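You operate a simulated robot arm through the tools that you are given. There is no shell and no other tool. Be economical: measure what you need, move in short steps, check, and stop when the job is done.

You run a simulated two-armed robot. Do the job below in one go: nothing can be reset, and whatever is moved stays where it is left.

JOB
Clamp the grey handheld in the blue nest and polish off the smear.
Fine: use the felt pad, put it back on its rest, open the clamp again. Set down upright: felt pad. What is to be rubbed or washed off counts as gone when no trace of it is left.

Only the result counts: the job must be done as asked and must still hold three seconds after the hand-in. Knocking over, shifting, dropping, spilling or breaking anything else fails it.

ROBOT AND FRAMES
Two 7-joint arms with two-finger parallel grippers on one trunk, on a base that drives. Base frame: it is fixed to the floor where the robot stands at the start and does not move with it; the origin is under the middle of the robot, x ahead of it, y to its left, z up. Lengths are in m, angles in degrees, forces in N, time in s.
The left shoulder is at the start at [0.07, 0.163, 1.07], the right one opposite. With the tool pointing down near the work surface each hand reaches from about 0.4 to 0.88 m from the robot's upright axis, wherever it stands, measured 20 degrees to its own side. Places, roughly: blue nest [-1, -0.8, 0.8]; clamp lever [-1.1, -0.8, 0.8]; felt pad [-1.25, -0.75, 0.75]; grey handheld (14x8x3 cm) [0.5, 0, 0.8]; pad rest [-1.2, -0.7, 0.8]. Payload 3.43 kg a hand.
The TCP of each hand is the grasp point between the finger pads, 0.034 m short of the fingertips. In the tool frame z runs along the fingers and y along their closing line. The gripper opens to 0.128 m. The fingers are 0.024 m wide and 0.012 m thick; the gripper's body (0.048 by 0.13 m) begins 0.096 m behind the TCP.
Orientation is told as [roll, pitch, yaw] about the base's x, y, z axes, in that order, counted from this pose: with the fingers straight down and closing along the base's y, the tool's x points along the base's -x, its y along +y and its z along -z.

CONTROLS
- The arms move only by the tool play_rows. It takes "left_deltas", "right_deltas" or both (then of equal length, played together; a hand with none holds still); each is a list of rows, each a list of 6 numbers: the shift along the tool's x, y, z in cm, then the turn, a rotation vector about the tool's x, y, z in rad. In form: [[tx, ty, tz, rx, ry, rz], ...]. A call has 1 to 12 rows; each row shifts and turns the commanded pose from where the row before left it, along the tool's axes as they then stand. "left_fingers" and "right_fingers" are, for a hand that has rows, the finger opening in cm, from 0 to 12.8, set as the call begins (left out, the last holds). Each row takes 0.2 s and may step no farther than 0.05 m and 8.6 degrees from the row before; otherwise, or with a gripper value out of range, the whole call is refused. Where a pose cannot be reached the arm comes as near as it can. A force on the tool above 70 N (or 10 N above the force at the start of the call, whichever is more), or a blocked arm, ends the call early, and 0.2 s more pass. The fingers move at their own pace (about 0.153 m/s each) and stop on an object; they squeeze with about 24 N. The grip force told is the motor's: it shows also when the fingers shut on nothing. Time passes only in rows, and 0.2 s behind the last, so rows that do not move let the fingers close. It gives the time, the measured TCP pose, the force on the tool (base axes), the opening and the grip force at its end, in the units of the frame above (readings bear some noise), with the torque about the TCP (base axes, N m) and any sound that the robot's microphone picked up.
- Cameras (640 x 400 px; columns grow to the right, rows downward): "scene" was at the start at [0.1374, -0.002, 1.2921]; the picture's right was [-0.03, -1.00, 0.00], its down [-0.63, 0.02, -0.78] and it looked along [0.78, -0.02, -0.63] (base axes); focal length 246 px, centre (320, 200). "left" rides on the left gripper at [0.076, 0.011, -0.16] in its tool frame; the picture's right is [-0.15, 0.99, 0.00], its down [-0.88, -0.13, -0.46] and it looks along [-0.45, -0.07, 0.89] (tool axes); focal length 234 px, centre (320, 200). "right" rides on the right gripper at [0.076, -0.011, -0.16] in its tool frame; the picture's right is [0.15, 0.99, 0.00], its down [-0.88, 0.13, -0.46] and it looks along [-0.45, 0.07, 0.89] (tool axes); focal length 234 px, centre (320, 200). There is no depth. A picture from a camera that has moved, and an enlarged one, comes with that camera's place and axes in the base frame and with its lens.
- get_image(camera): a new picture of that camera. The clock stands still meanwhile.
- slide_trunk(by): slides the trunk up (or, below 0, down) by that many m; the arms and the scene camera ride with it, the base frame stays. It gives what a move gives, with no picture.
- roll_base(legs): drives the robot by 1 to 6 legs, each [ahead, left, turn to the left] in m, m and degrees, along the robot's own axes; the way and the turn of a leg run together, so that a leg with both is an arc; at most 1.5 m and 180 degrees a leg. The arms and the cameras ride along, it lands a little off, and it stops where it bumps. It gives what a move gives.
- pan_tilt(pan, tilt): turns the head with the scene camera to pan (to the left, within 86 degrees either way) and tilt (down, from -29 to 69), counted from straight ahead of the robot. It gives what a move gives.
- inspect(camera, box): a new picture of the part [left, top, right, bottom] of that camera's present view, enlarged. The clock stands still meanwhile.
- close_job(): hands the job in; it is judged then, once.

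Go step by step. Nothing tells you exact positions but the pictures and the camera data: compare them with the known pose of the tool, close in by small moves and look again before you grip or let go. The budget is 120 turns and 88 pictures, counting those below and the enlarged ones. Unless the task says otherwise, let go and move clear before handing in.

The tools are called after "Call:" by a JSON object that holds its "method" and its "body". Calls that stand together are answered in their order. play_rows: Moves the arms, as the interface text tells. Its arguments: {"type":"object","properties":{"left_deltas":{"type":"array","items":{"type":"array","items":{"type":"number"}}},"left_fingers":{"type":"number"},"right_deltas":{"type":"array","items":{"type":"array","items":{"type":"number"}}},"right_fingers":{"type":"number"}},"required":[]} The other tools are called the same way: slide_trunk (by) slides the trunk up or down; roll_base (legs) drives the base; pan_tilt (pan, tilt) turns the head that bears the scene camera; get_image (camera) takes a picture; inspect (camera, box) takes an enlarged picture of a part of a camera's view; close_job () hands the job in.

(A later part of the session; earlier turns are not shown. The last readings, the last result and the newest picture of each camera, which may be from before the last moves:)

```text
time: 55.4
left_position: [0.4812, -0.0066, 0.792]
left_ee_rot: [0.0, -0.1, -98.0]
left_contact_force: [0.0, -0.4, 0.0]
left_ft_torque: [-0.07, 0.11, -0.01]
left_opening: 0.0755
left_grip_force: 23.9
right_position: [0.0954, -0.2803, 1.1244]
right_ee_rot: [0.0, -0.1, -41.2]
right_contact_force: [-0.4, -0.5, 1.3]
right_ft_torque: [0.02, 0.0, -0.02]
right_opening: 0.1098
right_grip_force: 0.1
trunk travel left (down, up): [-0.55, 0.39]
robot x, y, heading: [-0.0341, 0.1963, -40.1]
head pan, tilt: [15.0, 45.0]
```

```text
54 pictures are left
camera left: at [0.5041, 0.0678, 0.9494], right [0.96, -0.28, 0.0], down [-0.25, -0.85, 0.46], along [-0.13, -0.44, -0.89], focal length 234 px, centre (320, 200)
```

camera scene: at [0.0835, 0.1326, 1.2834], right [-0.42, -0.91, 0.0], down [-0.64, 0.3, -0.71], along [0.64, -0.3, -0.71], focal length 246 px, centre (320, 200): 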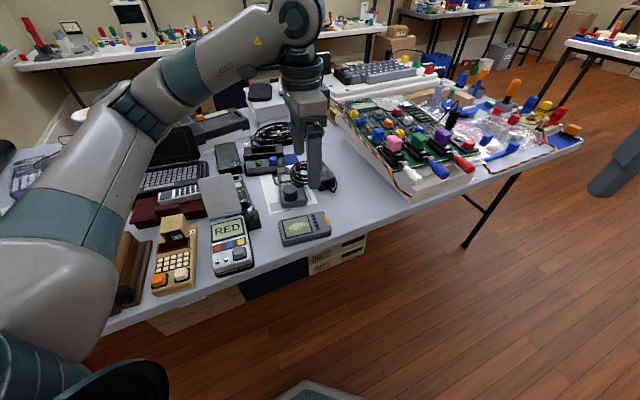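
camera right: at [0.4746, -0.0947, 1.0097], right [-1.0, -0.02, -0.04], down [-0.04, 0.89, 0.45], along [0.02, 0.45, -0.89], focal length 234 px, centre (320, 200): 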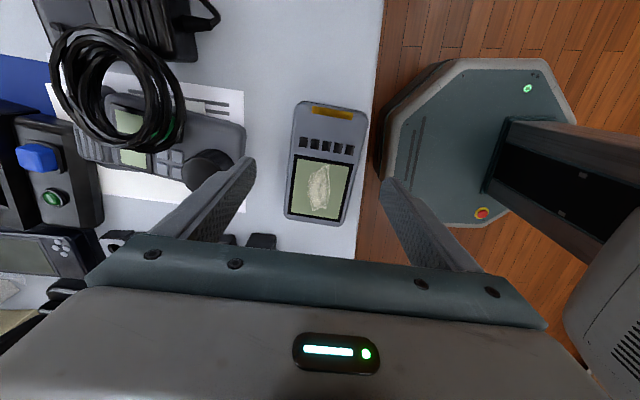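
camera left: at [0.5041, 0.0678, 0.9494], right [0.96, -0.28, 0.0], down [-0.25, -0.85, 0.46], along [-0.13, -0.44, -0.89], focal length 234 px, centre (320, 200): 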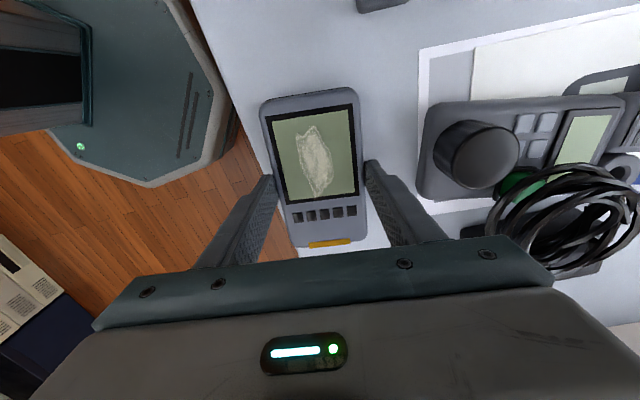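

Held at 7.55 cm. Lift straight up and check.

Call:
{"method": "play_rows", "body": {"left_deltas": [[0, 0, -2, 0, 0, 0], [0, 0, -4, 0, 0, 0], [0, 0, -4, 0, 0, 0], [0, 0, -4, 0, 0, 0], [0, 0, -4, 0, 0, 0], [0, 0, -4, 0, 0, 0], [0, 0, 0, 0, 0, 0]]}}

Call:
{"method": "get_image", "body": {"camera": "left"}}

Call:
{"method": "get_image", "body": {"camera": "scene"}}

```text
time: 57.0
left_position: [0.4831, -0.0079, 1.0104]
left_ee_rot: [0.0, 0.0, -97.9]
left_contact_force: [0.9, -0.3, -2.1]
left_ft_torque: [-0.01, 0.02, 0.0]
left_opening: 0.0753
left_grip_force: 24.0
right_position: [0.098, -0.2812, 1.1231]
right_ee_rot: [0.1, 0.0, -41.2]
right_contact_force: [-0.5, 0.1, 0.5]
right_ft_torque: [0.02, -0.01, -0.02]
right_opening: 0.1098
right_grip_force: 0.0
trunk travel left (down, up): [-0.55, 0.39]
robot x, y, heading: [-0.0248, 0.1931, -39.6]
head pan, tilt: [15.0, 45.0]
```

```text
53 pictures are left
camera left: at [0.5055, 0.0664, 1.1695], right [0.96, -0.28, 0.0], down [-0.25, -0.85, 0.46], along [-0.13, -0.44, -0.89], focal length 234 px, centre (320, 200)
```

left: 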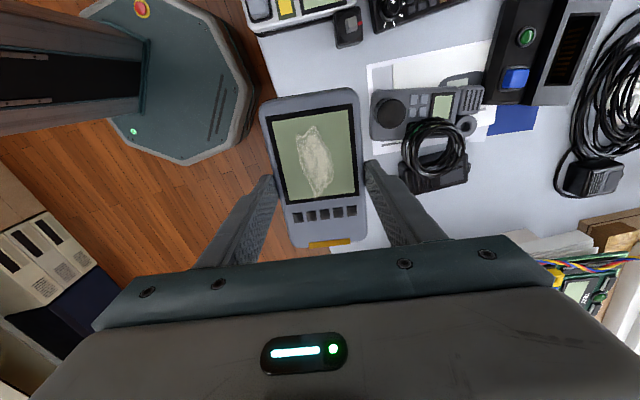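

```text
52 pictures are left
camera scene: at [0.0845, 0.1323, 1.2832], right [-0.42, -0.91, 0.0], down [-0.64, 0.3, -0.71], along [0.64, -0.3, -0.71], focal length 246 px, centre (320, 200)
```

scene: 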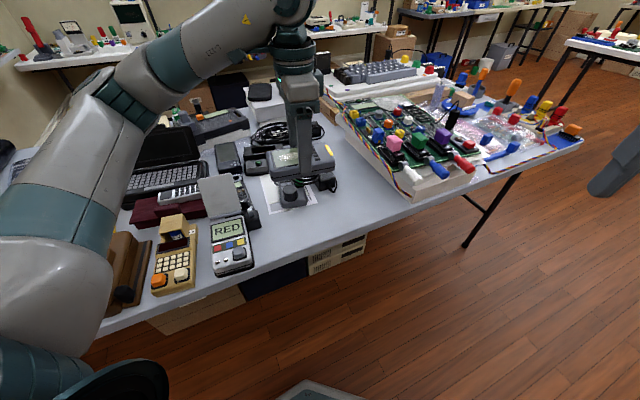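

Firmly held and centred. Now back off, turn, and drive toward the nest from the north-east side (heading about -145°).

Call:
{"method": "roll_base", "body": {"legs": [[-0.2, 0, 0], [0, 0, -105], [0.68, 0.28, 0]]}}

Call:
{"method": "pan_tilt", "body": {"pan": 15, "tilt": 45}}

Call:
{"method": "get_image", "body": {"camera": "scene"}}

```text
time: 66.6
left_position: [-0.9156, -0.7291, 1.0101]
left_ee_rot: [0.0, 0.0, 156.7]
left_contact_force: [-0.2, -0.8, -1.5]
left_ft_torque: [0.02, 0.0, 0.02]
left_opening: 0.0753
left_grip_force: 24.3
right_position: [-1.0757, -0.2833, 1.1242]
right_ee_rot: [0.0, 0.1, -146.6]
right_contact_force: [-0.6, 0.7, 0.1]
right_ft_torque: [0.01, -0.03, 0.03]
right_opening: 0.1098
right_grip_force: 0.0
trunk travel left (down, up): [-0.55, 0.39]
robot x, y, heading: [-0.5792, -0.2881, -145.1]
head pan, tilt: [15.0, 45.0]
```

```text
time: 67.2
left_position: [-0.9155, -0.7283, 1.0103]
left_ee_rot: [0.0, -0.1, 156.6]
left_contact_force: [-0.2, 0.1, -1.5]
left_ft_torque: [-0.02, 0.01, -0.02]
left_opening: 0.0753
left_grip_force: 23.3
right_position: [-1.0761, -0.2824, 1.1237]
right_ee_rot: [0.1, 0.0, -146.7]
right_contact_force: [-0.2, -0.1, -0.4]
right_ft_torque: [-0.01, 0.01, -0.03]
right_opening: 0.1098
right_grip_force: 0.0
trunk travel left (down, up): [-0.55, 0.39]
robot x, y, heading: [-0.5822, -0.2907, -145.4]
head pan, tilt: [15.0, 45.0]
```

```text
51 pictures are left
camera scene: at [-0.6722, -0.3794, 1.2833], right [-0.76, 0.65, 0.0], down [0.46, 0.54, -0.71], along [-0.46, -0.54, -0.71], focal length 246 px, centre (320, 200)
```

scene: 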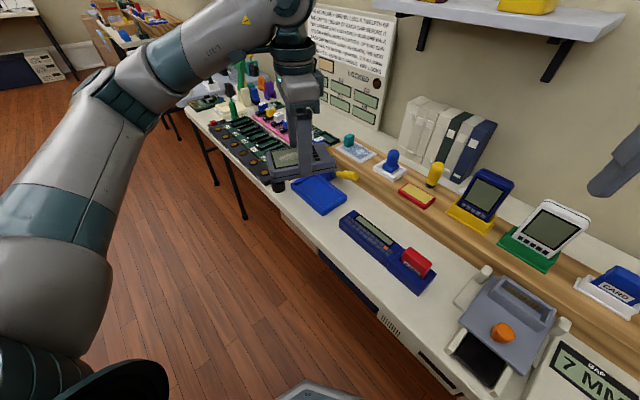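

Good view of the nest. I rotate the held handheld to world yaw -90 (stripe end toward -y).

Call:
{"method": "play_rows", "body": {"left_deltas": [[0, 0, 0, 0, 0, -0.1414], [0, 0, 0, 0, 0, -0.1414], [0, 0, 0, 0, 0, -0.1414], [0, 0, 0, 0, 0, -0.1414], [0, 0, 0, 0, 0, -0.1414], [0, 0, 0, 0, 0, -0.1414], [0, 0, 0, 0, 0, -0.1414], [0, 0, 0, 0, 0, -0.1414], [0, 0, 0, 0, 0, -0.1414], [0, 0, 0, 0, 0, -0.1414], [0, 0, 0, 0, 0, -0.1414], [0, 0, 0, 0, 0, -0.1414]]}}

Call:
{"method": "play_rows", "body": {"left_deltas": [[0, 0, 0, 0, 0, -0.1414], [0, 0, 0, 0, 0, -0.1414], [0, 0, 0, 0, 0, 0]]}}

Call:
{"method": "get_image", "body": {"camera": "left"}}

Call:
{"method": "get_image", "body": {"camera": "scene"}}

```text
time: 69.8
left_position: [-0.916, -0.7274, 1.0094]
left_ee_rot: [0.1, 0.0, -106.2]
left_contact_force: [-0.5, 0.7, -2.5]
left_ft_torque: [0.0, -0.02, -0.01]
left_opening: 0.0757
left_grip_force: 23.5
right_position: [-1.0755, -0.2824, 1.1242]
right_ee_rot: [0.1, -0.1, -146.7]
right_contact_force: [0.7, 0.6, 0.4]
right_ft_torque: [-0.02, -0.01, 0.01]
right_opening: 0.1102
right_grip_force: 0.0
trunk travel left (down, up): [-0.55, 0.39]
robot x, y, heading: [-0.5777, -0.289, -145.3]
head pan, tilt: [15.0, 45.0]
```

```text
time: 70.6
left_position: [-0.9149, -0.7296, 1.01]
left_ee_rot: [0.0, 0.0, -89.9]
left_contact_force: [0.9, -0.1, -2.1]
left_ft_torque: [-0.01, 0.01, 0.0]
left_opening: 0.0754
left_grip_force: 24.3
right_position: [-1.0753, -0.2815, 1.1249]
right_ee_rot: [0.1, 0.0, -146.7]
right_contact_force: [-0.3, -0.3, 0.4]
right_ft_torque: [0.02, 0.0, 0.03]
right_opening: 0.11
right_grip_force: 0.1
trunk travel left (down, up): [-0.55, 0.39]
robot x, y, heading: [-0.5799, -0.2942, -145.4]
head pan, tilt: [15.0, 45.0]
```

```text
50 pictures are left
camera left: at [-0.9042, -0.652, 1.1696], right [0.99, -0.15, 0.0], down [-0.13, -0.88, 0.46], along [-0.07, -0.45, -0.89], focal length 234 px, centre (320, 200)
```

left: 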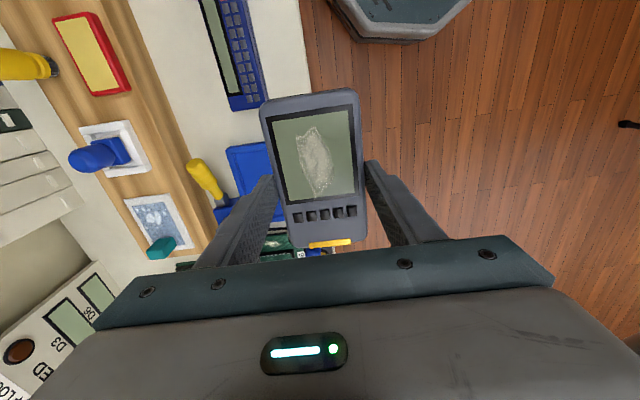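

```text
49 pictures are left
camera scene: at [-0.6721, -0.3792, 1.2833], right [-0.76, 0.65, 0.0], down [0.46, 0.54, -0.71], along [-0.46, -0.54, -0.71], focal length 246 px, centre (320, 200)
```

scene: 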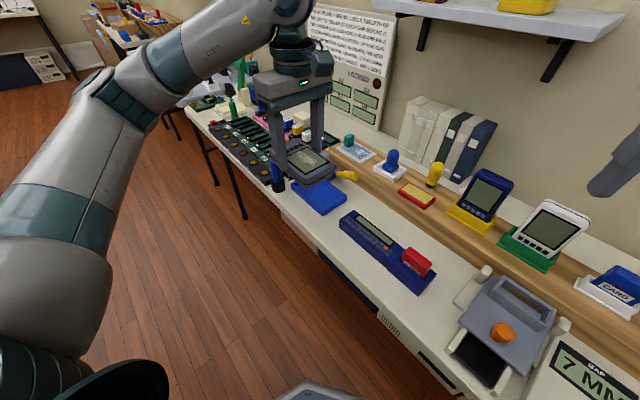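

I shift the hand 10 cm aside to get an unobstructed view of nest and clamp.

Call:
{"method": "play_rows", "body": {"left_deltas": [[0, 4, -1, 0, 0, 0], [0, 4, -1, 0, 0, 0], [0, 4, -1, 0, 0, 0], [0, 0, 0, 0, 0, 0]]}}

Call:
{"method": "inspect", "body": {"camera": "scene", "box": [270, 130, 398, 210]}}

Call:
{"method": "inspect", "body": {"camera": "left", "box": [0, 0, 280, 200]}}

```text
time: 71.6
left_position: [-0.7957, -0.7281, 1.0402]
left_ee_rot: [0.0, 0.0, -90.0]
left_contact_force: [-0.2, 0.1, -2.3]
left_ft_torque: [-0.01, 0.0, -0.03]
left_opening: 0.0757
left_grip_force: 24.4
right_position: [-1.0763, -0.2821, 1.1239]
right_ee_rot: [0.1, 0.1, -146.7]
right_contact_force: [0.2, 0.0, -0.3]
right_ft_torque: [-0.01, -0.02, -0.02]
right_opening: 0.11
right_grip_force: 0.0
trunk travel left (down, up): [-0.55, 0.39]
robot x, y, heading: [-0.577, -0.2854, -145.3]
head pan, tilt: [15.0, 45.0]
```

```text
5.00 times, centred on (334, 170) of scene
camera zoom: at [-0.6732, -0.3792, 1.2832], right [-0.76, 0.65, 0.0], down [0.46, 0.54, -0.71], along [-0.46, -0.54, -0.71], focal length 1231 px, centre (250, 350)
```

zoom: 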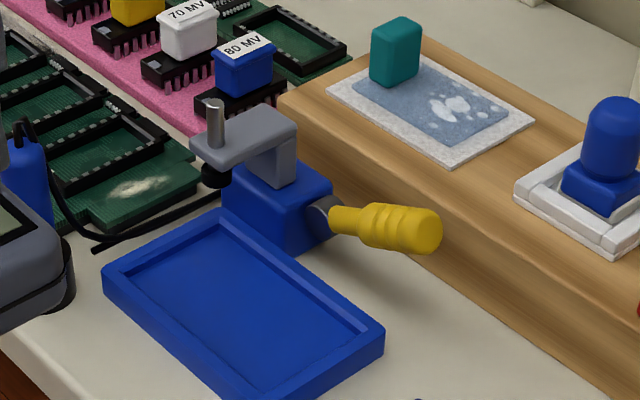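

```text
2.00 times, centred on (140, 100) of left
camera zoom: at [-0.7849, -0.6519, 1.1989], right [0.99, -0.15, 0.0], down [-0.13, -0.88, 0.46], along [-0.07, -0.45, -0.89], focal length 468 px, centre (680, 400)
```

zoom: 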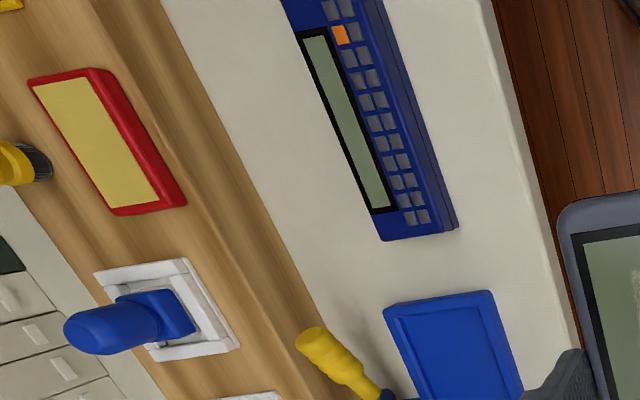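

The nest is ≈10×14.7 cm outside, centred ≈(-1.025,-0.803), rim ≈0.775; the lever tip is ≈(-1.119,-0.743,0.817) and the clamp foot near the back-left corner. I need a steeper view of the clamp, so I use the left camera from a bit further south.

Call:
{"method": "play_rows", "body": {"left_deltas": [[-4, -0.8, 0, 0, 0, 0], [-4, -0.8, 0, 0, 0, 0], [-4, -0.8, 0, 0, 0, 0], [0, 0, 0, 0, 0, 0]]}}

Call:
{"method": "inspect", "body": {"camera": "left", "box": [90, 60, 290, 185]}}

```text
time: 72.6
left_position: [-0.8202, -0.8481, 1.0417]
left_ee_rot: [0.0, -0.1, -90.1]
left_contact_force: [-0.7, -0.1, -2.6]
left_ft_torque: [-0.01, -0.03, -0.02]
left_opening: 0.0753
left_grip_force: 24.0
right_position: [-1.0754, -0.2829, 1.1236]
right_ee_rot: [-0.1, -0.1, -146.7]
right_contact_force: [-0.4, 0.7, 0.6]
right_ft_torque: [0.01, 0.01, -0.04]
right_opening: 0.1102
right_grip_force: 0.0
trunk travel left (down, up): [-0.55, 0.39]
robot x, y, heading: [-0.576, -0.2907, -145.4]
head pan, tilt: [15.0, 45.0]
```

```text
3.20 times, centred on (190, 122) of left
camera zoom: at [-0.8082, -0.7718, 1.2008], right [0.99, -0.15, 0.0], down [-0.13, -0.88, 0.46], along [-0.07, -0.45, -0.89], focal length 749 px, centre (736, 448)
```

zoom: 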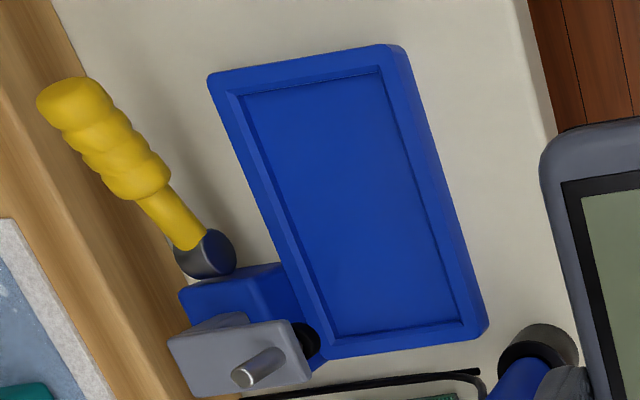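

Very clear: the clamp arm points toward +x over the nest's back -y corner, its foot ≈(-1.065,-0.872), bottom ≈0.803, while the rim is ≈0.765. So the stripe end must be slipped under the foot, slightly tilted. I hover over the nest offset to +y first.

Call:
{"method": "play_rows", "body": {"left_deltas": [[4, 0, 0, 0, 0, 0], [4, 0, 0, 0, 0, 0], [0, -4.2, 0, 0, 0, 0], [0, -4.2, 0, 0, 0, 0], [0, -4.2, 0, 0, 0, 0], [0, -4.2, 0, 0, 0, 0], [0, -4.2, 0, 0, 0, 0], [0, 0, 4, 0, 0, 0], [0, 0, 4, 0, 0, 0], [0, 0, 4, 0, 0, 0], [0, 0, 0, 0, 0, 0]]}}

Call:
{"method": "get_image", "body": {"camera": "left"}}

Call:
{"method": "inspect", "body": {"camera": "scene", "box": [270, 130, 398, 210]}}

```text
time: 75.0
left_position: [-1.0298, -0.7689, 0.9206]
left_ee_rot: [0.1, 0.1, -90.0]
left_contact_force: [0.3, 0.3, -1.6]
left_ft_torque: [-0.02, -0.01, -0.02]
left_opening: 0.0755
left_grip_force: 24.2
right_position: [-1.0759, -0.2829, 1.1249]
right_ee_rot: [0.0, -0.1, -146.7]
right_contact_force: [-0.8, 0.2, 0.4]
right_ft_torque: [0.02, 0.04, -0.02]
right_opening: 0.1099
right_grip_force: 0.0
trunk travel left (down, up): [-0.55, 0.39]
robot x, y, heading: [-0.5801, -0.2892, -145.5]
head pan, tilt: [15.0, 45.0]
```

```text
45 pictures are left
camera left: at [-1.019, -0.691, 1.0797], right [0.99, -0.15, 0.0], down [-0.13, -0.88, 0.46], along [-0.07, -0.45, -0.89], focal length 234 px, centre (320, 200)
```

left: 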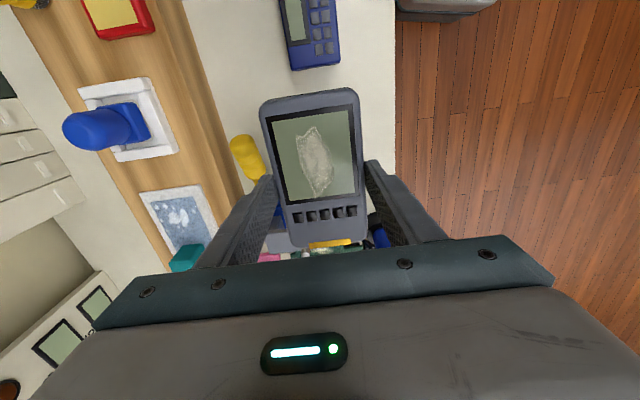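

```text
5.00 times, centred on (334, 170) of scene
camera zoom: at [-0.6719, -0.3788, 1.2834], right [-0.76, 0.65, 0.0], down [0.46, 0.54, -0.71], along [-0.46, -0.54, -0.71], focal length 1231 px, centre (250, 350)
```

zoom: 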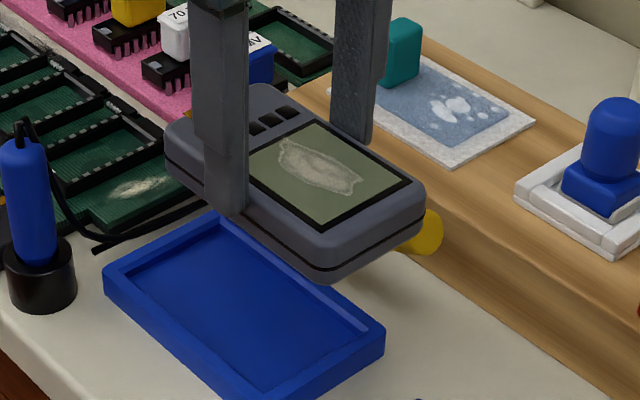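

Aligned in x. I tilt the stripe end down 12° and lower part way in front of the foot, then look.

Call:
{"method": "play_rows", "body": {"left_deltas": [[0, 0, 0, 0, 0.105, 0], [0, 0, 0, 0, 0.105, 0], [-1.7, 0, 2.7, 0, 0, 0], [-1.7, 0, 2.7, 0, 0, 0], [0, 0, 0, 0, 0, 0]]}}

Call:
{"method": "inspect", "body": {"camera": "scene", "box": [270, 130, 398, 210]}}

```text
time: 76.2
left_position: [-1.0289, -0.79, 0.8605]
left_ee_rot: [0.0, 12.0, -90.0]
left_contact_force: [0.2, 0.3, -1.9]
left_ft_torque: [-0.01, 0.0, 0.0]
left_opening: 0.0756
left_grip_force: 23.7
right_position: [-1.0752, -0.2824, 1.1233]
right_ee_rot: [0.0, -0.2, -146.6]
right_contact_force: [-0.2, -0.9, 0.5]
right_ft_torque: [-0.03, 0.0, -0.01]
right_opening: 0.1099
right_grip_force: 0.1
trunk travel left (down, up): [-0.55, 0.39]
robot x, y, heading: [-0.5826, -0.288, -145.3]
head pan, tilt: [15.0, 45.0]
```

```text
5.00 times, centred on (334, 170) of scene
camera zoom: at [-0.6721, -0.3788, 1.2834], right [-0.76, 0.65, 0.0], down [0.46, 0.54, -0.71], along [-0.46, -0.54, -0.71], focal length 1231 px, centre (250, 350)
```

zoom: 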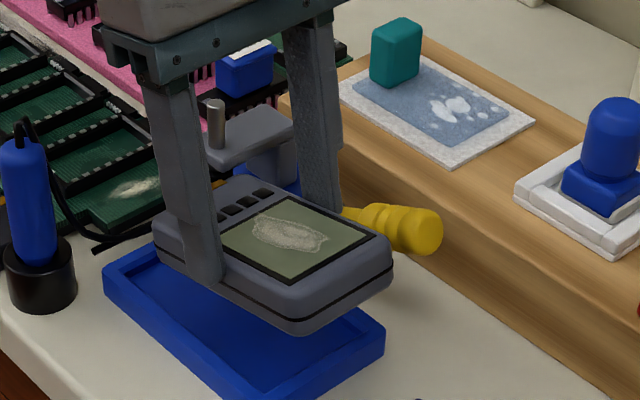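

Tilted correctly. Lower further toward the nest floor in front of the foot.

Call:
{"method": "play_rows", "body": {"left_deltas": [[-0.4, 0, 1.9, 0, 0, 0], [-0.4, 0, 1.9, 0, 0, 0], [0, 0, 0, 0, 0, 0]]}}

Call:
{"method": "inspect", "body": {"camera": "scene", "box": [270, 130, 398, 210]}}

```text
time: 77.0
left_position: [-1.0293, -0.7908, 0.8218]
left_ee_rot: [0.0, 12.0, -89.9]
left_contact_force: [0.1, -1.1, -0.1]
left_ft_torque: [-0.16, -0.08, -0.02]
left_opening: 0.0757
left_grip_force: 24.0
right_position: [-1.0757, -0.2817, 1.1238]
right_ee_rot: [0.0, -0.1, -146.7]
right_contact_force: [-0.1, 0.0, 0.9]
right_ft_torque: [0.0, 0.01, 0.0]
right_opening: 0.1102
right_grip_force: 0.0
trunk travel left (down, up): [-0.55, 0.39]
robot x, y, heading: [-0.5785, -0.2877, -145.3]
head pan, tilt: [15.0, 45.0]
```

```text
5.00 times, centred on (334, 170) of scene
camera zoom: at [-0.672, -0.379, 1.2834], right [-0.76, 0.65, 0.0], down [0.46, 0.54, -0.71], along [-0.46, -0.54, -0.71], focal length 1231 px, centre (250, 350)
```

zoom: 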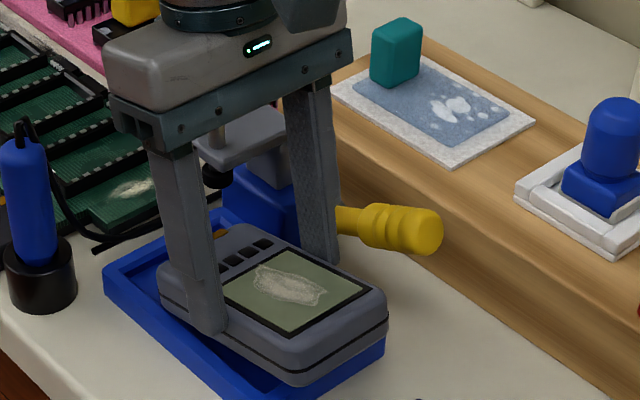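

The stripe end just touches the floor (≈0.758). Slide it toward -y under the foot.

Call:
{"method": "play_rows", "body": {"left_deltas": [[-0.96, 0, -0.31, 0, 0, 0], [-0.98, 0, -0.21, 0, 0, 0], [-0.98, 0, -0.21, 0, 0, 0], [0, 0, 0, 0, 0, 0]]}}

Call:
{"method": "inspect", "body": {"camera": "scene", "box": [270, 130, 398, 210]}}

```text
time: 78.0
left_position: [-1.029, -0.8199, 0.8222]
left_ee_rot: [0.1, 12.0, -90.0]
left_contact_force: [-0.6, 1.0, -1.3]
left_ft_torque: [-0.03, 0.0, 0.0]
left_opening: 0.0754
left_grip_force: 24.2
right_position: [-1.0754, -0.2816, 1.1227]
right_ee_rot: [0.0, 0.0, -146.6]
right_contact_force: [-0.4, -0.1, -0.7]
right_ft_torque: [-0.01, 0.0, 0.04]
right_opening: 0.1099
right_grip_force: 0.1
trunk travel left (down, up): [-0.55, 0.39]
robot x, y, heading: [-0.5821, -0.2856, -145.4]
head pan, tilt: [15.0, 45.0]
```

```text
5.00 times, centred on (334, 170) of scene
camera zoom: at [-0.6722, -0.3791, 1.2834], right [-0.76, 0.65, 0.0], down [0.46, 0.54, -0.71], along [-0.46, -0.54, -0.71], focal length 1231 px, centre (250, 350)
```

zoom: 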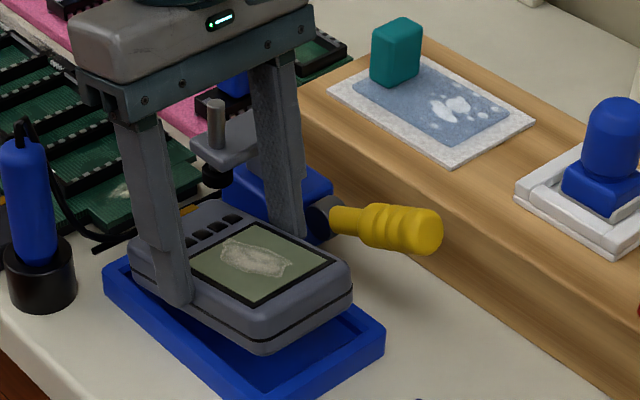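

Sliding 0.8 cm more and levelling half way.

Call:
{"method": "play_rows", "body": {"left_deltas": [[-0.78, 0, -0.17, 0, 0, 0], [0, 0, 0, 0, 0, 0], [0.5, 0, 0.65, 0, -0.105, 0], [0, 0, 0, 0, 0, 0]]}}

Call:
{"method": "inspect", "body": {"camera": "scene", "box": [270, 130, 398, 210]}}

```text
time: 79.0
left_position: [-1.031, -0.8224, 0.8169]
left_ee_rot: [0.0, 6.0, -90.1]
left_contact_force: [0.1, 0.2, -2.1]
left_ft_torque: [0.0, -0.01, -0.01]
left_opening: 0.0757
left_grip_force: 23.5
right_position: [-1.0759, -0.2827, 1.1233]
right_ee_rot: [0.0, 0.0, -146.7]
right_contact_force: [-0.2, -0.2, 0.4]
right_ft_torque: [0.02, 0.01, -0.03]
right_opening: 0.11
right_grip_force: 0.1
trunk travel left (down, up): [-0.55, 0.39]
robot x, y, heading: [-0.5803, -0.2885, -145.3]
head pan, tilt: [15.0, 45.0]
```

```text
5.00 times, centred on (334, 170) of scene
camera zoom: at [-0.6721, -0.3797, 1.2833], right [-0.76, 0.65, 0.0], down [0.46, 0.54, -0.71], along [-0.46, -0.54, -0.71], focal length 1231 px, centre (250, 350)
```

zoom: 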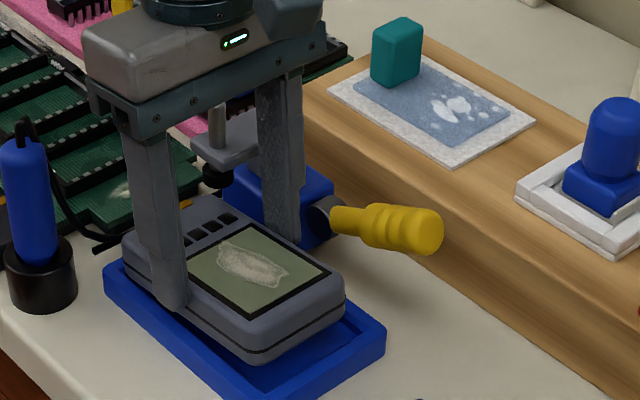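

No contact. Level fully, easing slightly back to +y.

Call:
{"method": "play_rows", "body": {"left_deltas": [[0.6, 0, 0.6, 0, -0.105, 0], [0, 0, 0, 0, 0, 0]]}}

Call:
{"method": "inspect", "body": {"camera": "scene", "box": [280, 140, 376, 200]}}

Call:
{"method": "get_image", "body": {"camera": "left"}}

```text
time: 79.6
left_position: [-1.0303, -0.8172, 0.8113]
left_ee_rot: [0.0, 0.0, -89.9]
left_contact_force: [-0.2, -0.4, -1.5]
left_ft_torque: [0.0, -0.03, 0.01]
left_opening: 0.0755
left_grip_force: 24.1
right_position: [-1.0752, -0.2836, 1.124]
right_ee_rot: [-0.1, 0.0, -146.7]
right_contact_force: [0.1, -0.6, 0.1]
right_ft_torque: [0.04, 0.0, 0.03]
right_opening: 0.1098
right_grip_force: 0.0
trunk travel left (down, up): [-0.55, 0.39]
robot x, y, heading: [-0.5785, -0.2877, -145.5]
head pan, tilt: [15.0, 45.0]
```

```text
6.67 times, centred on (328, 170) of scene
camera zoom: at [-0.672, -0.3798, 1.2833], right [-0.76, 0.65, 0.0], down [0.46, 0.54, -0.71], along [-0.46, -0.54, -0.71], focal length 1641 px, centre (267, 400)
```

zoom: 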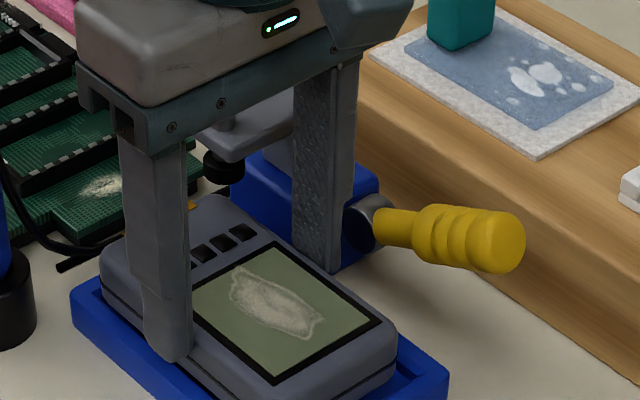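

```text
38 pictures are left
camera left: at [-1.0183, -0.7397, 0.9713], right [0.99, -0.15, 0.0], down [-0.13, -0.88, 0.46], along [-0.07, -0.45, -0.89], focal length 234 px, centre (320, 200)
```

left: 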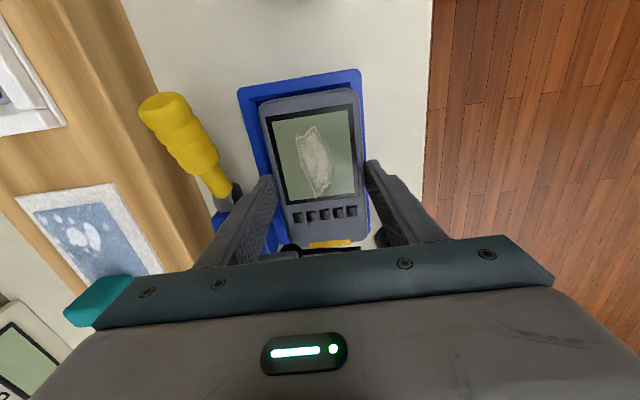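

Handheld sits between the rims; a 2 mm shift in -x, then lower until it seats.

Call:
{"method": "play_rows", "body": {"left_deltas": [[0, -0.2, 0, 0, 0, 0], [0, 0, 0.2, 0, 0, 0], [0, 0, 0.2, 0, 0, 0], [0, 0, 0, 0, 0, 0]]}}

```text
time: 80.6
left_position: [-1.0312, -0.8157, 0.8088]
left_ee_rot: [-0.2, 0.0, -90.0]
left_contact_force: [-1.0, -1.8, 5.6]
left_ft_torque: [0.47, -0.3, -0.06]
left_opening: 0.0758
left_grip_force: 24.3
right_position: [-1.0738, -0.2819, 1.1251]
right_ee_rot: [0.0, -0.1, -146.7]
right_contact_force: [-0.4, 0.0, -0.4]
right_ft_torque: [-0.06, 0.01, -0.01]
right_opening: 0.1103
right_grip_force: 0.1
trunk travel left (down, up): [-0.55, 0.39]
robot x, y, heading: [-0.581, -0.2905, -145.2]
head pan, tilt: [15.0, 45.0]
```

Call:
{"method": "inspect", "body": {"camera": "left", "box": [220, 50, 400, 162]}}

Call:
{"method": "inspect", "body": {"camera": "scene", "box": [280, 160, 360, 210]}}

```text
3.56 times, centred on (310, 106) of left
camera zoom: at [-1.02, -0.7391, 0.9683], right [0.99, -0.15, 0.0], down [-0.13, -0.88, 0.46], along [-0.07, -0.45, -0.89], focal length 833 px, centre (356, 534)
```

zoom: 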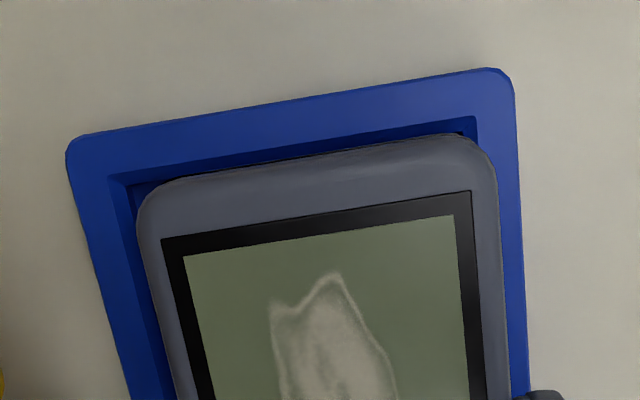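

```text
8.00 times, centred on (320, 185) of scene
camera zoom: at [-0.6717, -0.3789, 1.2835], right [-0.76, 0.65, 0.0], down [0.46, 0.54, -0.71], along [-0.46, -0.54, -0.71], focal length 1969 px, centre (320, 320)
```

zoom: 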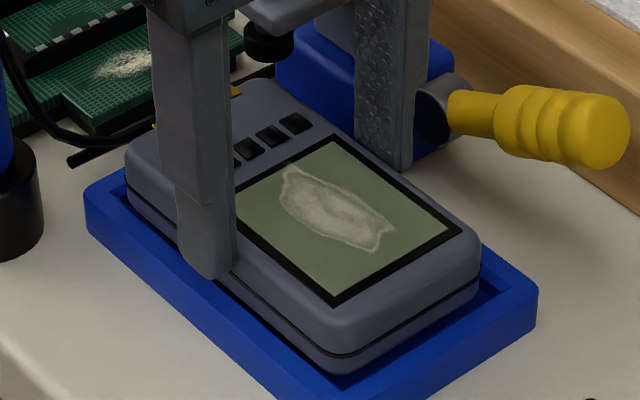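

The handheld is ~5 mm too far to +x (touching that rim). Lift slightly, shift -x 4.5 mm, and lower again.

Call:
{"method": "play_rows", "body": {"left_deltas": [[0, 0, -0.5, 0, 0, 0], [0, -0.45, 0, 0, 0, 0], [0, 0, 0.4, 0, 0, 0], [0, 0, 0, 0, 0, 0]]}}

Call:
{"method": "inspect", "body": {"camera": "left", "box": [220, 50, 400, 162]}}

```text
time: 81.6
left_position: [-1.0368, -0.8156, 0.8091]
left_ee_rot: [0.0, 0.0, -90.0]
left_contact_force: [-0.4, -0.4, -2.3]
left_ft_torque: [0.0, 0.02, 0.04]
left_opening: 0.0756
left_grip_force: 23.9
right_position: [-1.074, -0.2823, 1.1236]
right_ee_rot: [0.1, -0.1, -146.7]
right_contact_force: [-0.5, -0.8, 0.2]
right_ft_torque: [0.0, 0.0, -0.01]
right_opening: 0.1099
right_grip_force: 0.1
trunk travel left (down, up): [-0.55, 0.39]
robot x, y, heading: [-0.5777, -0.2859, -145.5]
head pan, tilt: [15.0, 45.0]
```

```text
3.56 times, centred on (310, 106) of left
camera zoom: at [-1.0248, -0.739, 0.9683], right [0.99, -0.15, 0.0], down [-0.13, -0.88, 0.46], along [-0.07, -0.45, -0.89], focal length 833 px, centre (356, 534)
```

zoom: 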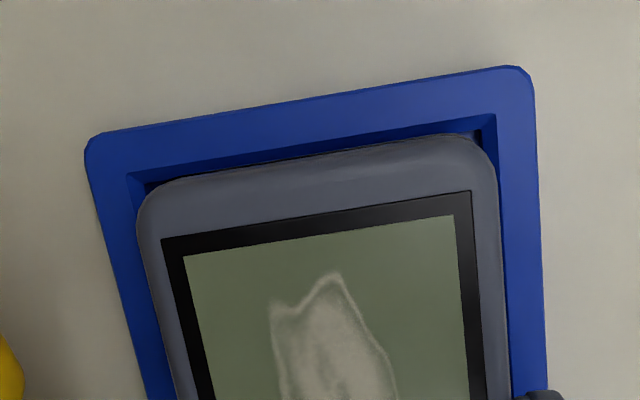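

Centred now and no contact at the same height. Lower on.

Call:
{"method": "play_rows", "body": {"left_deltas": [[0, 0, 0.2, 0, 0, 0], [0, 0, 0.2, 0, 0, 0], [0, 0, 0, 0, 0, 0]]}}

```text
time: 82.4
left_position: [-1.0362, -0.8166, 0.805]
left_ee_rot: [0.0, 0.0, -90.0]
left_contact_force: [0.1, -1.4, -1.7]
left_ft_torque: [-0.1, -0.04, -0.07]
left_opening: 0.0758
left_grip_force: 24.1
right_position: [-1.0736, -0.2831, 1.1242]
right_ee_rot: [0.1, -0.1, -146.7]
right_contact_force: [0.9, 0.2, -0.9]
right_ft_torque: [0.01, -0.02, -0.01]
right_opening: 0.11
right_grip_force: 0.0
trunk travel left (down, up): [-0.55, 0.39]
robot x, y, heading: [-0.5812, -0.2878, -145.3]
head pan, tilt: [15.0, 45.0]
```

Call:
{"method": "play_rows", "body": {"left_deltas": [[0, 0, 0.2, 0, 0, 0], [0, 0, 0.2, 0, 0, 0], [0, 0, 0, 0, 0, 0]]}}

Call:
{"method": "inspect", "body": {"camera": "scene", "box": [280, 160, 360, 210]}}

```text
time: 83.2
left_position: [-1.0358, -0.8152, 0.8006]
left_ee_rot: [0.1, 0.0, -90.0]
left_contact_force: [0.0, -2.5, -0.5]
left_ft_torque: [-0.11, -0.03, 0.0]
left_opening: 0.0757
left_grip_force: 24.0
right_position: [-1.0747, -0.2831, 1.1244]
right_ee_rot: [0.0, 0.0, -146.7]
right_contact_force: [0.0, 0.5, -0.5]
right_ft_torque: [-0.03, 0.02, -0.03]
right_opening: 0.11
right_grip_force: 0.1
trunk travel left (down, up): [-0.55, 0.39]
robot x, y, heading: [-0.5782, -0.2894, -145.2]
head pan, tilt: [15.0, 45.0]
```

```text
8.00 times, centred on (320, 185) of scene
camera zoom: at [-0.6721, -0.3797, 1.2833], right [-0.76, 0.65, 0.0], down [0.46, 0.54, -0.71], along [-0.46, -0.54, -0.71], focal length 1969 px, centre (320, 320)
```

zoom: 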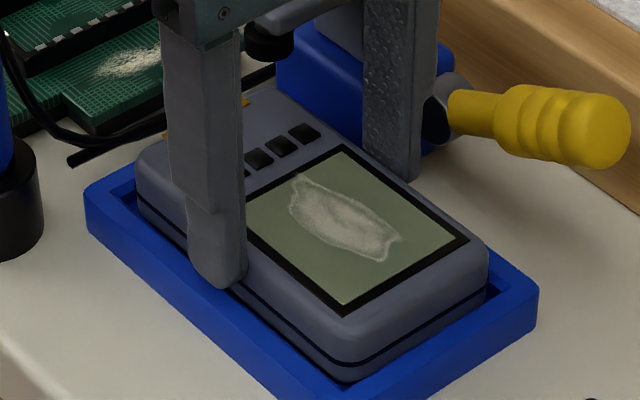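

Nearly seated. One more small step, then see force.

Call:
{"method": "play_rows", "body": {"left_deltas": [[0, 0, 0.2, 0, 0, 0], [0, 0, 0.2, 0, 0, 0], [0, 0, 0, 0, 0, 0]]}}

Call:
{"method": "inspect", "body": {"camera": "scene", "box": [280, 160, 360, 210]}}

```text
time: 84.0
left_position: [-1.0368, -0.8161, 0.799]
left_ee_rot: [-0.3, -0.1, -89.9]
left_contact_force: [0.1, -7.7, 17.9]
left_ft_torque: [-0.16, -0.04, 0.0]
left_opening: 0.0757
left_grip_force: 23.8
right_position: [-1.0743, -0.2817, 1.1242]
right_ee_rot: [-0.1, -0.1, -146.7]
right_contact_force: [0.7, -1.0, -0.7]
right_ft_torque: [0.01, -0.02, 0.0]
right_opening: 0.1102
right_grip_force: 0.1
trunk travel left (down, up): [-0.55, 0.39]
robot x, y, heading: [-0.5846, -0.2922, -145.4]
head pan, tilt: [15.0, 45.0]
```

```text
8.00 times, centred on (320, 185) of scene
camera zoom: at [-0.6707, -0.3786, 1.2838], right [-0.76, 0.65, 0.0], down [0.46, 0.54, -0.71], along [-0.46, -0.54, -0.71], focal length 1969 px, centre (320, 320)
```

zoom: 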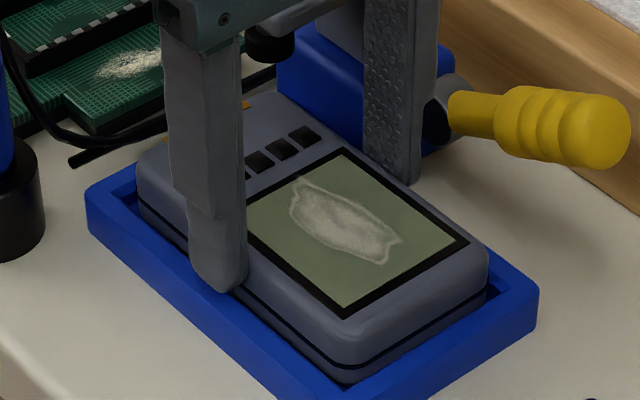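

It presses evenly (18 N), so it is seated. I relieve and open just a little (8.3 cm) because the clamp body is close.

Call:
{"method": "play_rows", "body": {"left_deltas": [[0, 0, -0.1, 0, 0, 0], [0, 0, 0, 0, 0, 0], [0, 0, 0, 0, 0, 0]], "left_fingers": 8.3}}

Call:
{"method": "inspect", "body": {"camera": "scene", "box": [280, 160, 360, 210]}}

```text
time: 84.8
left_position: [-1.0366, -0.8148, 0.7982]
left_ee_rot: [0.0, 0.0, -90.1]
left_contact_force: [-0.1, -0.1, -0.5]
left_ft_torque: [0.02, 0.02, -0.04]
left_opening: 0.0831
left_grip_force: 0.1
right_position: [-1.0753, -0.2815, 1.1248]
right_ee_rot: [-0.1, -0.2, -146.7]
right_contact_force: [1.1, 0.5, -0.2]
right_ft_torque: [0.02, -0.01, -0.02]
right_opening: 0.1101
right_grip_force: 0.1
trunk travel left (down, up): [-0.55, 0.39]
robot x, y, heading: [-0.5837, -0.2913, -145.2]
head pan, tilt: [15.0, 45.0]
```

```text
8.00 times, centred on (320, 185) of scene
camera zoom: at [-0.6722, -0.3791, 1.2833], right [-0.76, 0.65, 0.0], down [0.46, 0.54, -0.71], along [-0.46, -0.54, -0.71], focal length 1969 px, centre (320, 320)
```

zoom: 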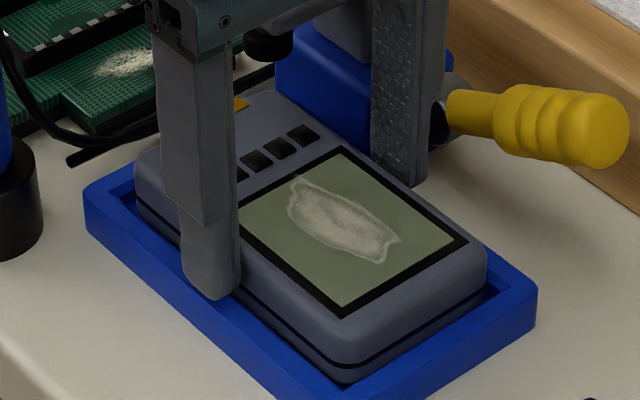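

Released and seated. I retreat upward and then move over to the lever handle.

Call:
{"method": "play_rows", "body": {"left_deltas": [[0, 0, -2, 0, 0, 0], [0, 0, -4, 0, 0, 0], [0, 0, -4, 0, 0, 0], [0, 0, -3, 0, 0, 0], [2.7, -2.7, 0, 0, 0, 0], [2.6, -2.7, 0, 0, 0, 0], [0, -2.7, 0, 0, 0, 0], [0, 0, 0, 0, 0, 0]]}}

Call:
{"method": "play_rows", "body": {"left_deltas": [[0, 0, 0, 0, 0, 0], [0, 0, 0, 0, 0, 0]], "left_fingers": 4.4}}

Call:
{"method": "get_image", "body": {"camera": "left"}}

Call:
{"method": "inspect", "body": {"camera": "scene", "box": [270, 130, 398, 210]}}

```text
time: 86.6
left_position: [-1.1174, -0.7616, 0.9277]
left_ee_rot: [-0.1, 0.0, -90.0]
left_contact_force: [-0.1, 0.0, 0.1]
left_ft_torque: [-0.01, 0.02, -0.02]
left_opening: 0.0829
left_grip_force: 0.0
right_position: [-1.0739, -0.2818, 1.1231]
right_ee_rot: [0.0, 0.0, -146.7]
right_contact_force: [0.4, 0.0, 0.4]
right_ft_torque: [0.0, 0.01, -0.03]
right_opening: 0.1101
right_grip_force: 0.1
trunk travel left (down, up): [-0.55, 0.39]
robot x, y, heading: [-0.5814, -0.2882, -145.4]
head pan, tilt: [15.0, 45.0]
```

```text
time: 87.2
left_position: [-1.1178, -0.7629, 0.9271]
left_ee_rot: [0.0, 0.0, -90.0]
left_contact_force: [1.1, 0.4, 0.1]
left_ft_torque: [0.0, 0.01, 0.0]
left_opening: 0.044
left_grip_force: 0.1
right_position: [-1.0748, -0.2827, 1.1244]
right_ee_rot: [0.1, -0.1, -146.7]
right_contact_force: [0.0, -0.2, 0.1]
right_ft_torque: [0.02, 0.01, 0.0]
right_opening: 0.11
right_grip_force: 0.1
trunk travel left (down, up): [-0.55, 0.39]
robot x, y, heading: [-0.5825, -0.2856, -145.2]
head pan, tilt: [15.0, 45.0]
```

```text
31 pictures are left
camera left: at [-1.1058, -0.686, 1.0874], right [0.99, -0.15, 0.0], down [-0.13, -0.88, 0.46], along [-0.07, -0.45, -0.89], focal length 234 px, centre (320, 200)
```

left: 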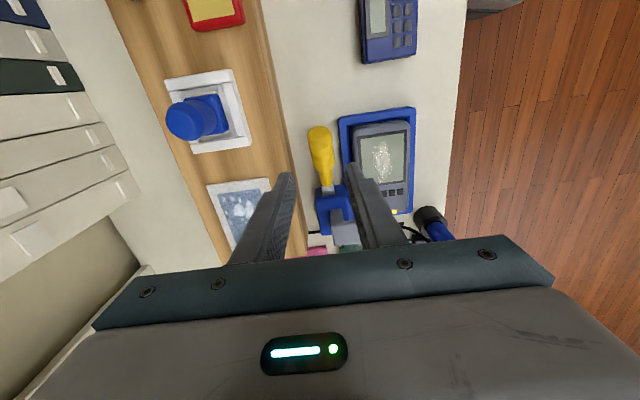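

```text
5.00 times, centred on (334, 170) of scene
camera zoom: at [-0.672, -0.3791, 1.2834], right [-0.76, 0.65, 0.0], down [0.46, 0.54, -0.71], along [-0.46, -0.54, -0.71], focal length 1231 px, centre (250, 350)
```

zoom: 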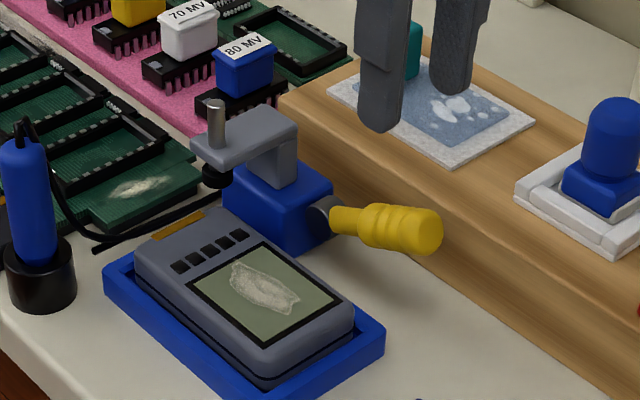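

Handheld nicely seated under the foot. I lower over the lever handle and grip it lightly.

Call:
{"method": "play_rows", "body": {"left_deltas": [[0, 0, 4, 0, 0, 0], [0, 0, 3.5, 0, 0, 0], [0, 0, 2.2, 0, 0, 0], [0, 0, 0, 0, 0, 0]]}}

Call:
{"method": "play_rows", "body": {"left_deltas": [[0, 0, 0, 0, 0, 0], [0, 0, 0, 0, 0, 0], [0, 0, 0, 0, 0, 0]], "left_fingers": 1.5}}

Call:
{"method": "inspect", "body": {"camera": "scene", "box": [270, 130, 398, 210]}}

```text
time: 88.2
left_position: [-1.1164, -0.7617, 0.8302]
left_ee_rot: [0.0, 0.1, -90.0]
left_contact_force: [-0.7, 0.5, -0.1]
left_ft_torque: [0.02, 0.02, -0.01]
left_opening: 0.0441
left_grip_force: 0.2
right_position: [-1.0762, -0.2817, 1.1246]
right_ee_rot: [0.0, -0.1, -146.7]
right_contact_force: [0.8, 0.5, -0.2]
right_ft_torque: [0.01, -0.04, 0.0]
right_opening: 0.1098
right_grip_force: 0.0
trunk travel left (down, up): [-0.55, 0.39]
robot x, y, heading: [-0.5807, -0.2901, -145.3]
head pan, tilt: [15.0, 45.0]
```

```text
time: 89.0
left_position: [-1.1152, -0.7619, 0.83]
left_ee_rot: [0.1, 0.1, -90.0]
left_contact_force: [14.0, 5.0, -3.2]
left_ft_torque: [0.43, -0.39, 0.02]
left_opening: 0.0276
left_grip_force: 45.3
right_position: [-1.0744, -0.2803, 1.1251]
right_ee_rot: [-0.1, -0.1, -146.6]
right_contact_force: [0.4, 0.2, 0.4]
right_ft_torque: [-0.03, 0.02, -0.04]
right_opening: 0.11
right_grip_force: 0.1
trunk travel left (down, up): [-0.55, 0.39]
robot x, y, heading: [-0.5785, -0.2882, -145.3]
head pan, tilt: [15.0, 45.0]
```

```text
5.00 times, centred on (334, 170) of scene
camera zoom: at [-0.6704, -0.3789, 1.2834], right [-0.76, 0.65, 0.0], down [0.46, 0.54, -0.71], along [-0.46, -0.54, -0.71], focal length 1231 px, centre (250, 350)
```

zoom: 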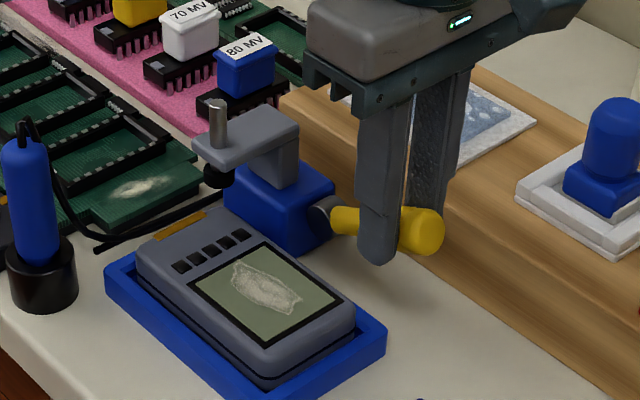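

Gripped; slightly off centre in x. I ease +x 2 mm and try a small downward turn of the lever.

Call:
{"method": "play_rows", "body": {"left_deltas": [[0, 0.25, 0, 0, 0, 0], [0.2, 0, 0.45, 0, 0, 0], [0, 0, 0, 0, 0, 0]]}}

```text
time: 89.8
left_position: [-1.1166, -0.7613, 0.8305]
left_ee_rot: [-0.5, -0.1, -89.8]
left_contact_force: [-3.3, -9.2, 19.5]
left_ft_torque: [0.11, -0.02, 0.17]
left_opening: 0.0277
left_grip_force: 45.1
right_position: [-1.074, -0.2819, 1.1244]
right_ee_rot: [0.1, -0.1, -146.7]
right_contact_force: [0.3, 1.2, -0.9]
right_ft_torque: [-0.02, 0.0, 0.02]
right_opening: 0.1096
right_grip_force: 0.0
trunk travel left (down, up): [-0.55, 0.39]
robot x, y, heading: [-0.5786, -0.2904, -145.5]
head pan, tilt: [15.0, 45.0]
```

Down resists (20 N, no motion). Try the other way, upward.

Call:
{"method": "play_rows", "body": {"left_deltas": [[-0.2, 0, -0.45, 0, 0, 0], [-0.2, 0, -0.45, 0, 0, 0], [-0.2, 0, -0.45, 0, 0, 0], [0, 0, 0, 0, 0, 0]]}}

```text
time: 90.8
left_position: [-1.1146, -0.7659, 0.8375]
left_ee_rot: [0.3, 0.1, -90.1]
left_contact_force: [1.0, 9.7, -18.5]
left_ft_torque: [1.43, -0.01, 0.0]
left_opening: 0.0279
left_grip_force: 45.2
right_position: [-1.0757, -0.2835, 1.1233]
right_ee_rot: [0.0, 0.1, -146.7]
right_contact_force: [0.5, -0.3, 0.4]
right_ft_torque: [-0.02, 0.0, -0.02]
right_opening: 0.1099
right_grip_force: 0.0
trunk travel left (down, up): [-0.55, 0.39]
robot x, y, heading: [-0.577, -0.2868, -145.2]
head pan, tilt: [15.0, 45.0]
```

Call:
{"method": "inspect", "body": {"camera": "scene", "box": [270, 130, 398, 210]}}

```text
5.00 times, centred on (334, 170) of scene
camera zoom: at [-0.6736, -0.3793, 1.2831], right [-0.76, 0.65, 0.0], down [0.46, 0.54, -0.71], along [-0.46, -0.54, -0.71], focal length 1231 px, centre (250, 350)
```

zoom: 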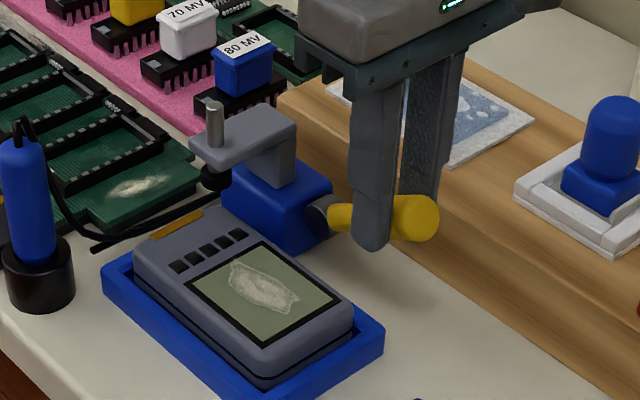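

Upward is the closing direction (the foot came down a bit). I follow the arc around the pivot, tilting the hand with the lever.

Call:
{"method": "play_rows", "body": {"left_deltas": [[-0.57, 0, -0.52, 0, 0.1, 0], [-0.57, 0, -0.52, 0, 0.1, 0], [-0.57, 0, -0.52, 0, 0.1, 0], [0, 0, 0, 0, 0, 0]]}}

```text
time: 91.8
left_position: [-1.1153, -0.7862, 0.8537]
left_ee_rot: [0.1, 17.3, -90.0]
left_contact_force: [-0.4, 4.8, -13.4]
left_ft_torque: [0.86, -0.15, -0.1]
left_opening: 0.0276
left_grip_force: 44.7
right_position: [-1.0762, -0.2833, 1.1235]
right_ee_rot: [-0.1, 0.1, -146.7]
right_contact_force: [0.1, 0.8, -0.7]
right_ft_torque: [0.01, -0.06, -0.01]
right_opening: 0.1101
right_grip_force: 0.1
trunk travel left (down, up): [-0.55, 0.39]
robot x, y, heading: [-0.5811, -0.2853, -145.4]
head pan, tilt: [15.0, 45.0]
```

Call:
{"method": "play_rows", "body": {"left_deltas": [[-0.57, 0, -0.52, 0, 0.1, 0], [-0.57, 0, -0.52, 0, 0.1, 0], [-0.57, 0, -0.52, 0, 0.1, 0], [0, 0, 0, 0, 0, 0]]}}

Call:
{"method": "get_image", "body": {"camera": "scene"}}

```text
time: 92.8
left_position: [-1.1153, -0.8097, 0.8607]
left_ee_rot: [-0.1, 34.4, -89.8]
left_contact_force: [-1.1, -7.4, -6.9]
left_ft_torque: [-0.61, -0.04, 0.02]
left_opening: 0.0278
left_grip_force: 44.7
right_position: [-1.0761, -0.2832, 1.1244]
right_ee_rot: [-0.1, 0.0, -146.7]
right_contact_force: [0.2, -0.2, 0.1]
right_ft_torque: [0.0, 0.01, -0.02]
right_opening: 0.11
right_grip_force: 0.0
trunk travel left (down, up): [-0.55, 0.39]
robot x, y, heading: [-0.5788, -0.2896, -145.2]
head pan, tilt: [15.0, 45.0]
```

```text
27 pictures are left
camera scene: at [-0.6727, -0.3808, 1.2833], right [-0.76, 0.65, 0.0], down [0.46, 0.54, -0.71], along [-0.46, -0.54, -0.71], focal length 246 px, centre (320, 200)
```

scene: 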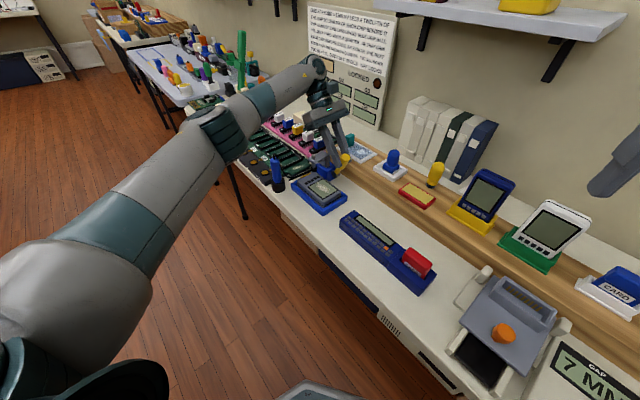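

Call:
{"method": "inspect", "body": {"camera": "scene", "box": [280, 130, 376, 190]}}

```text
6.67 times, centred on (328, 160) of scene
camera zoom: at [-0.6727, -0.3808, 1.2833], right [-0.76, 0.65, 0.0], down [0.46, 0.54, -0.71], along [-0.46, -0.54, -0.71], focal length 1641 px, centre (267, 467)
```

zoom: 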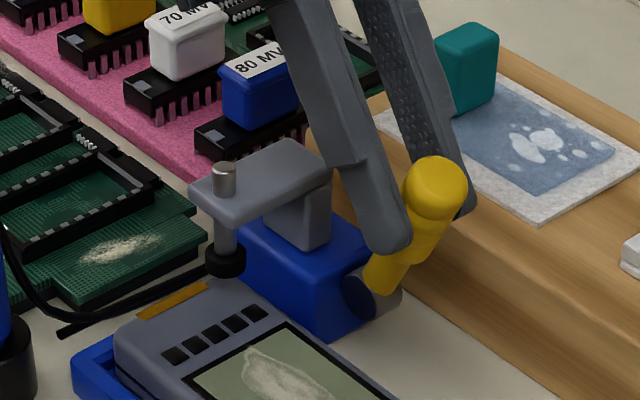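

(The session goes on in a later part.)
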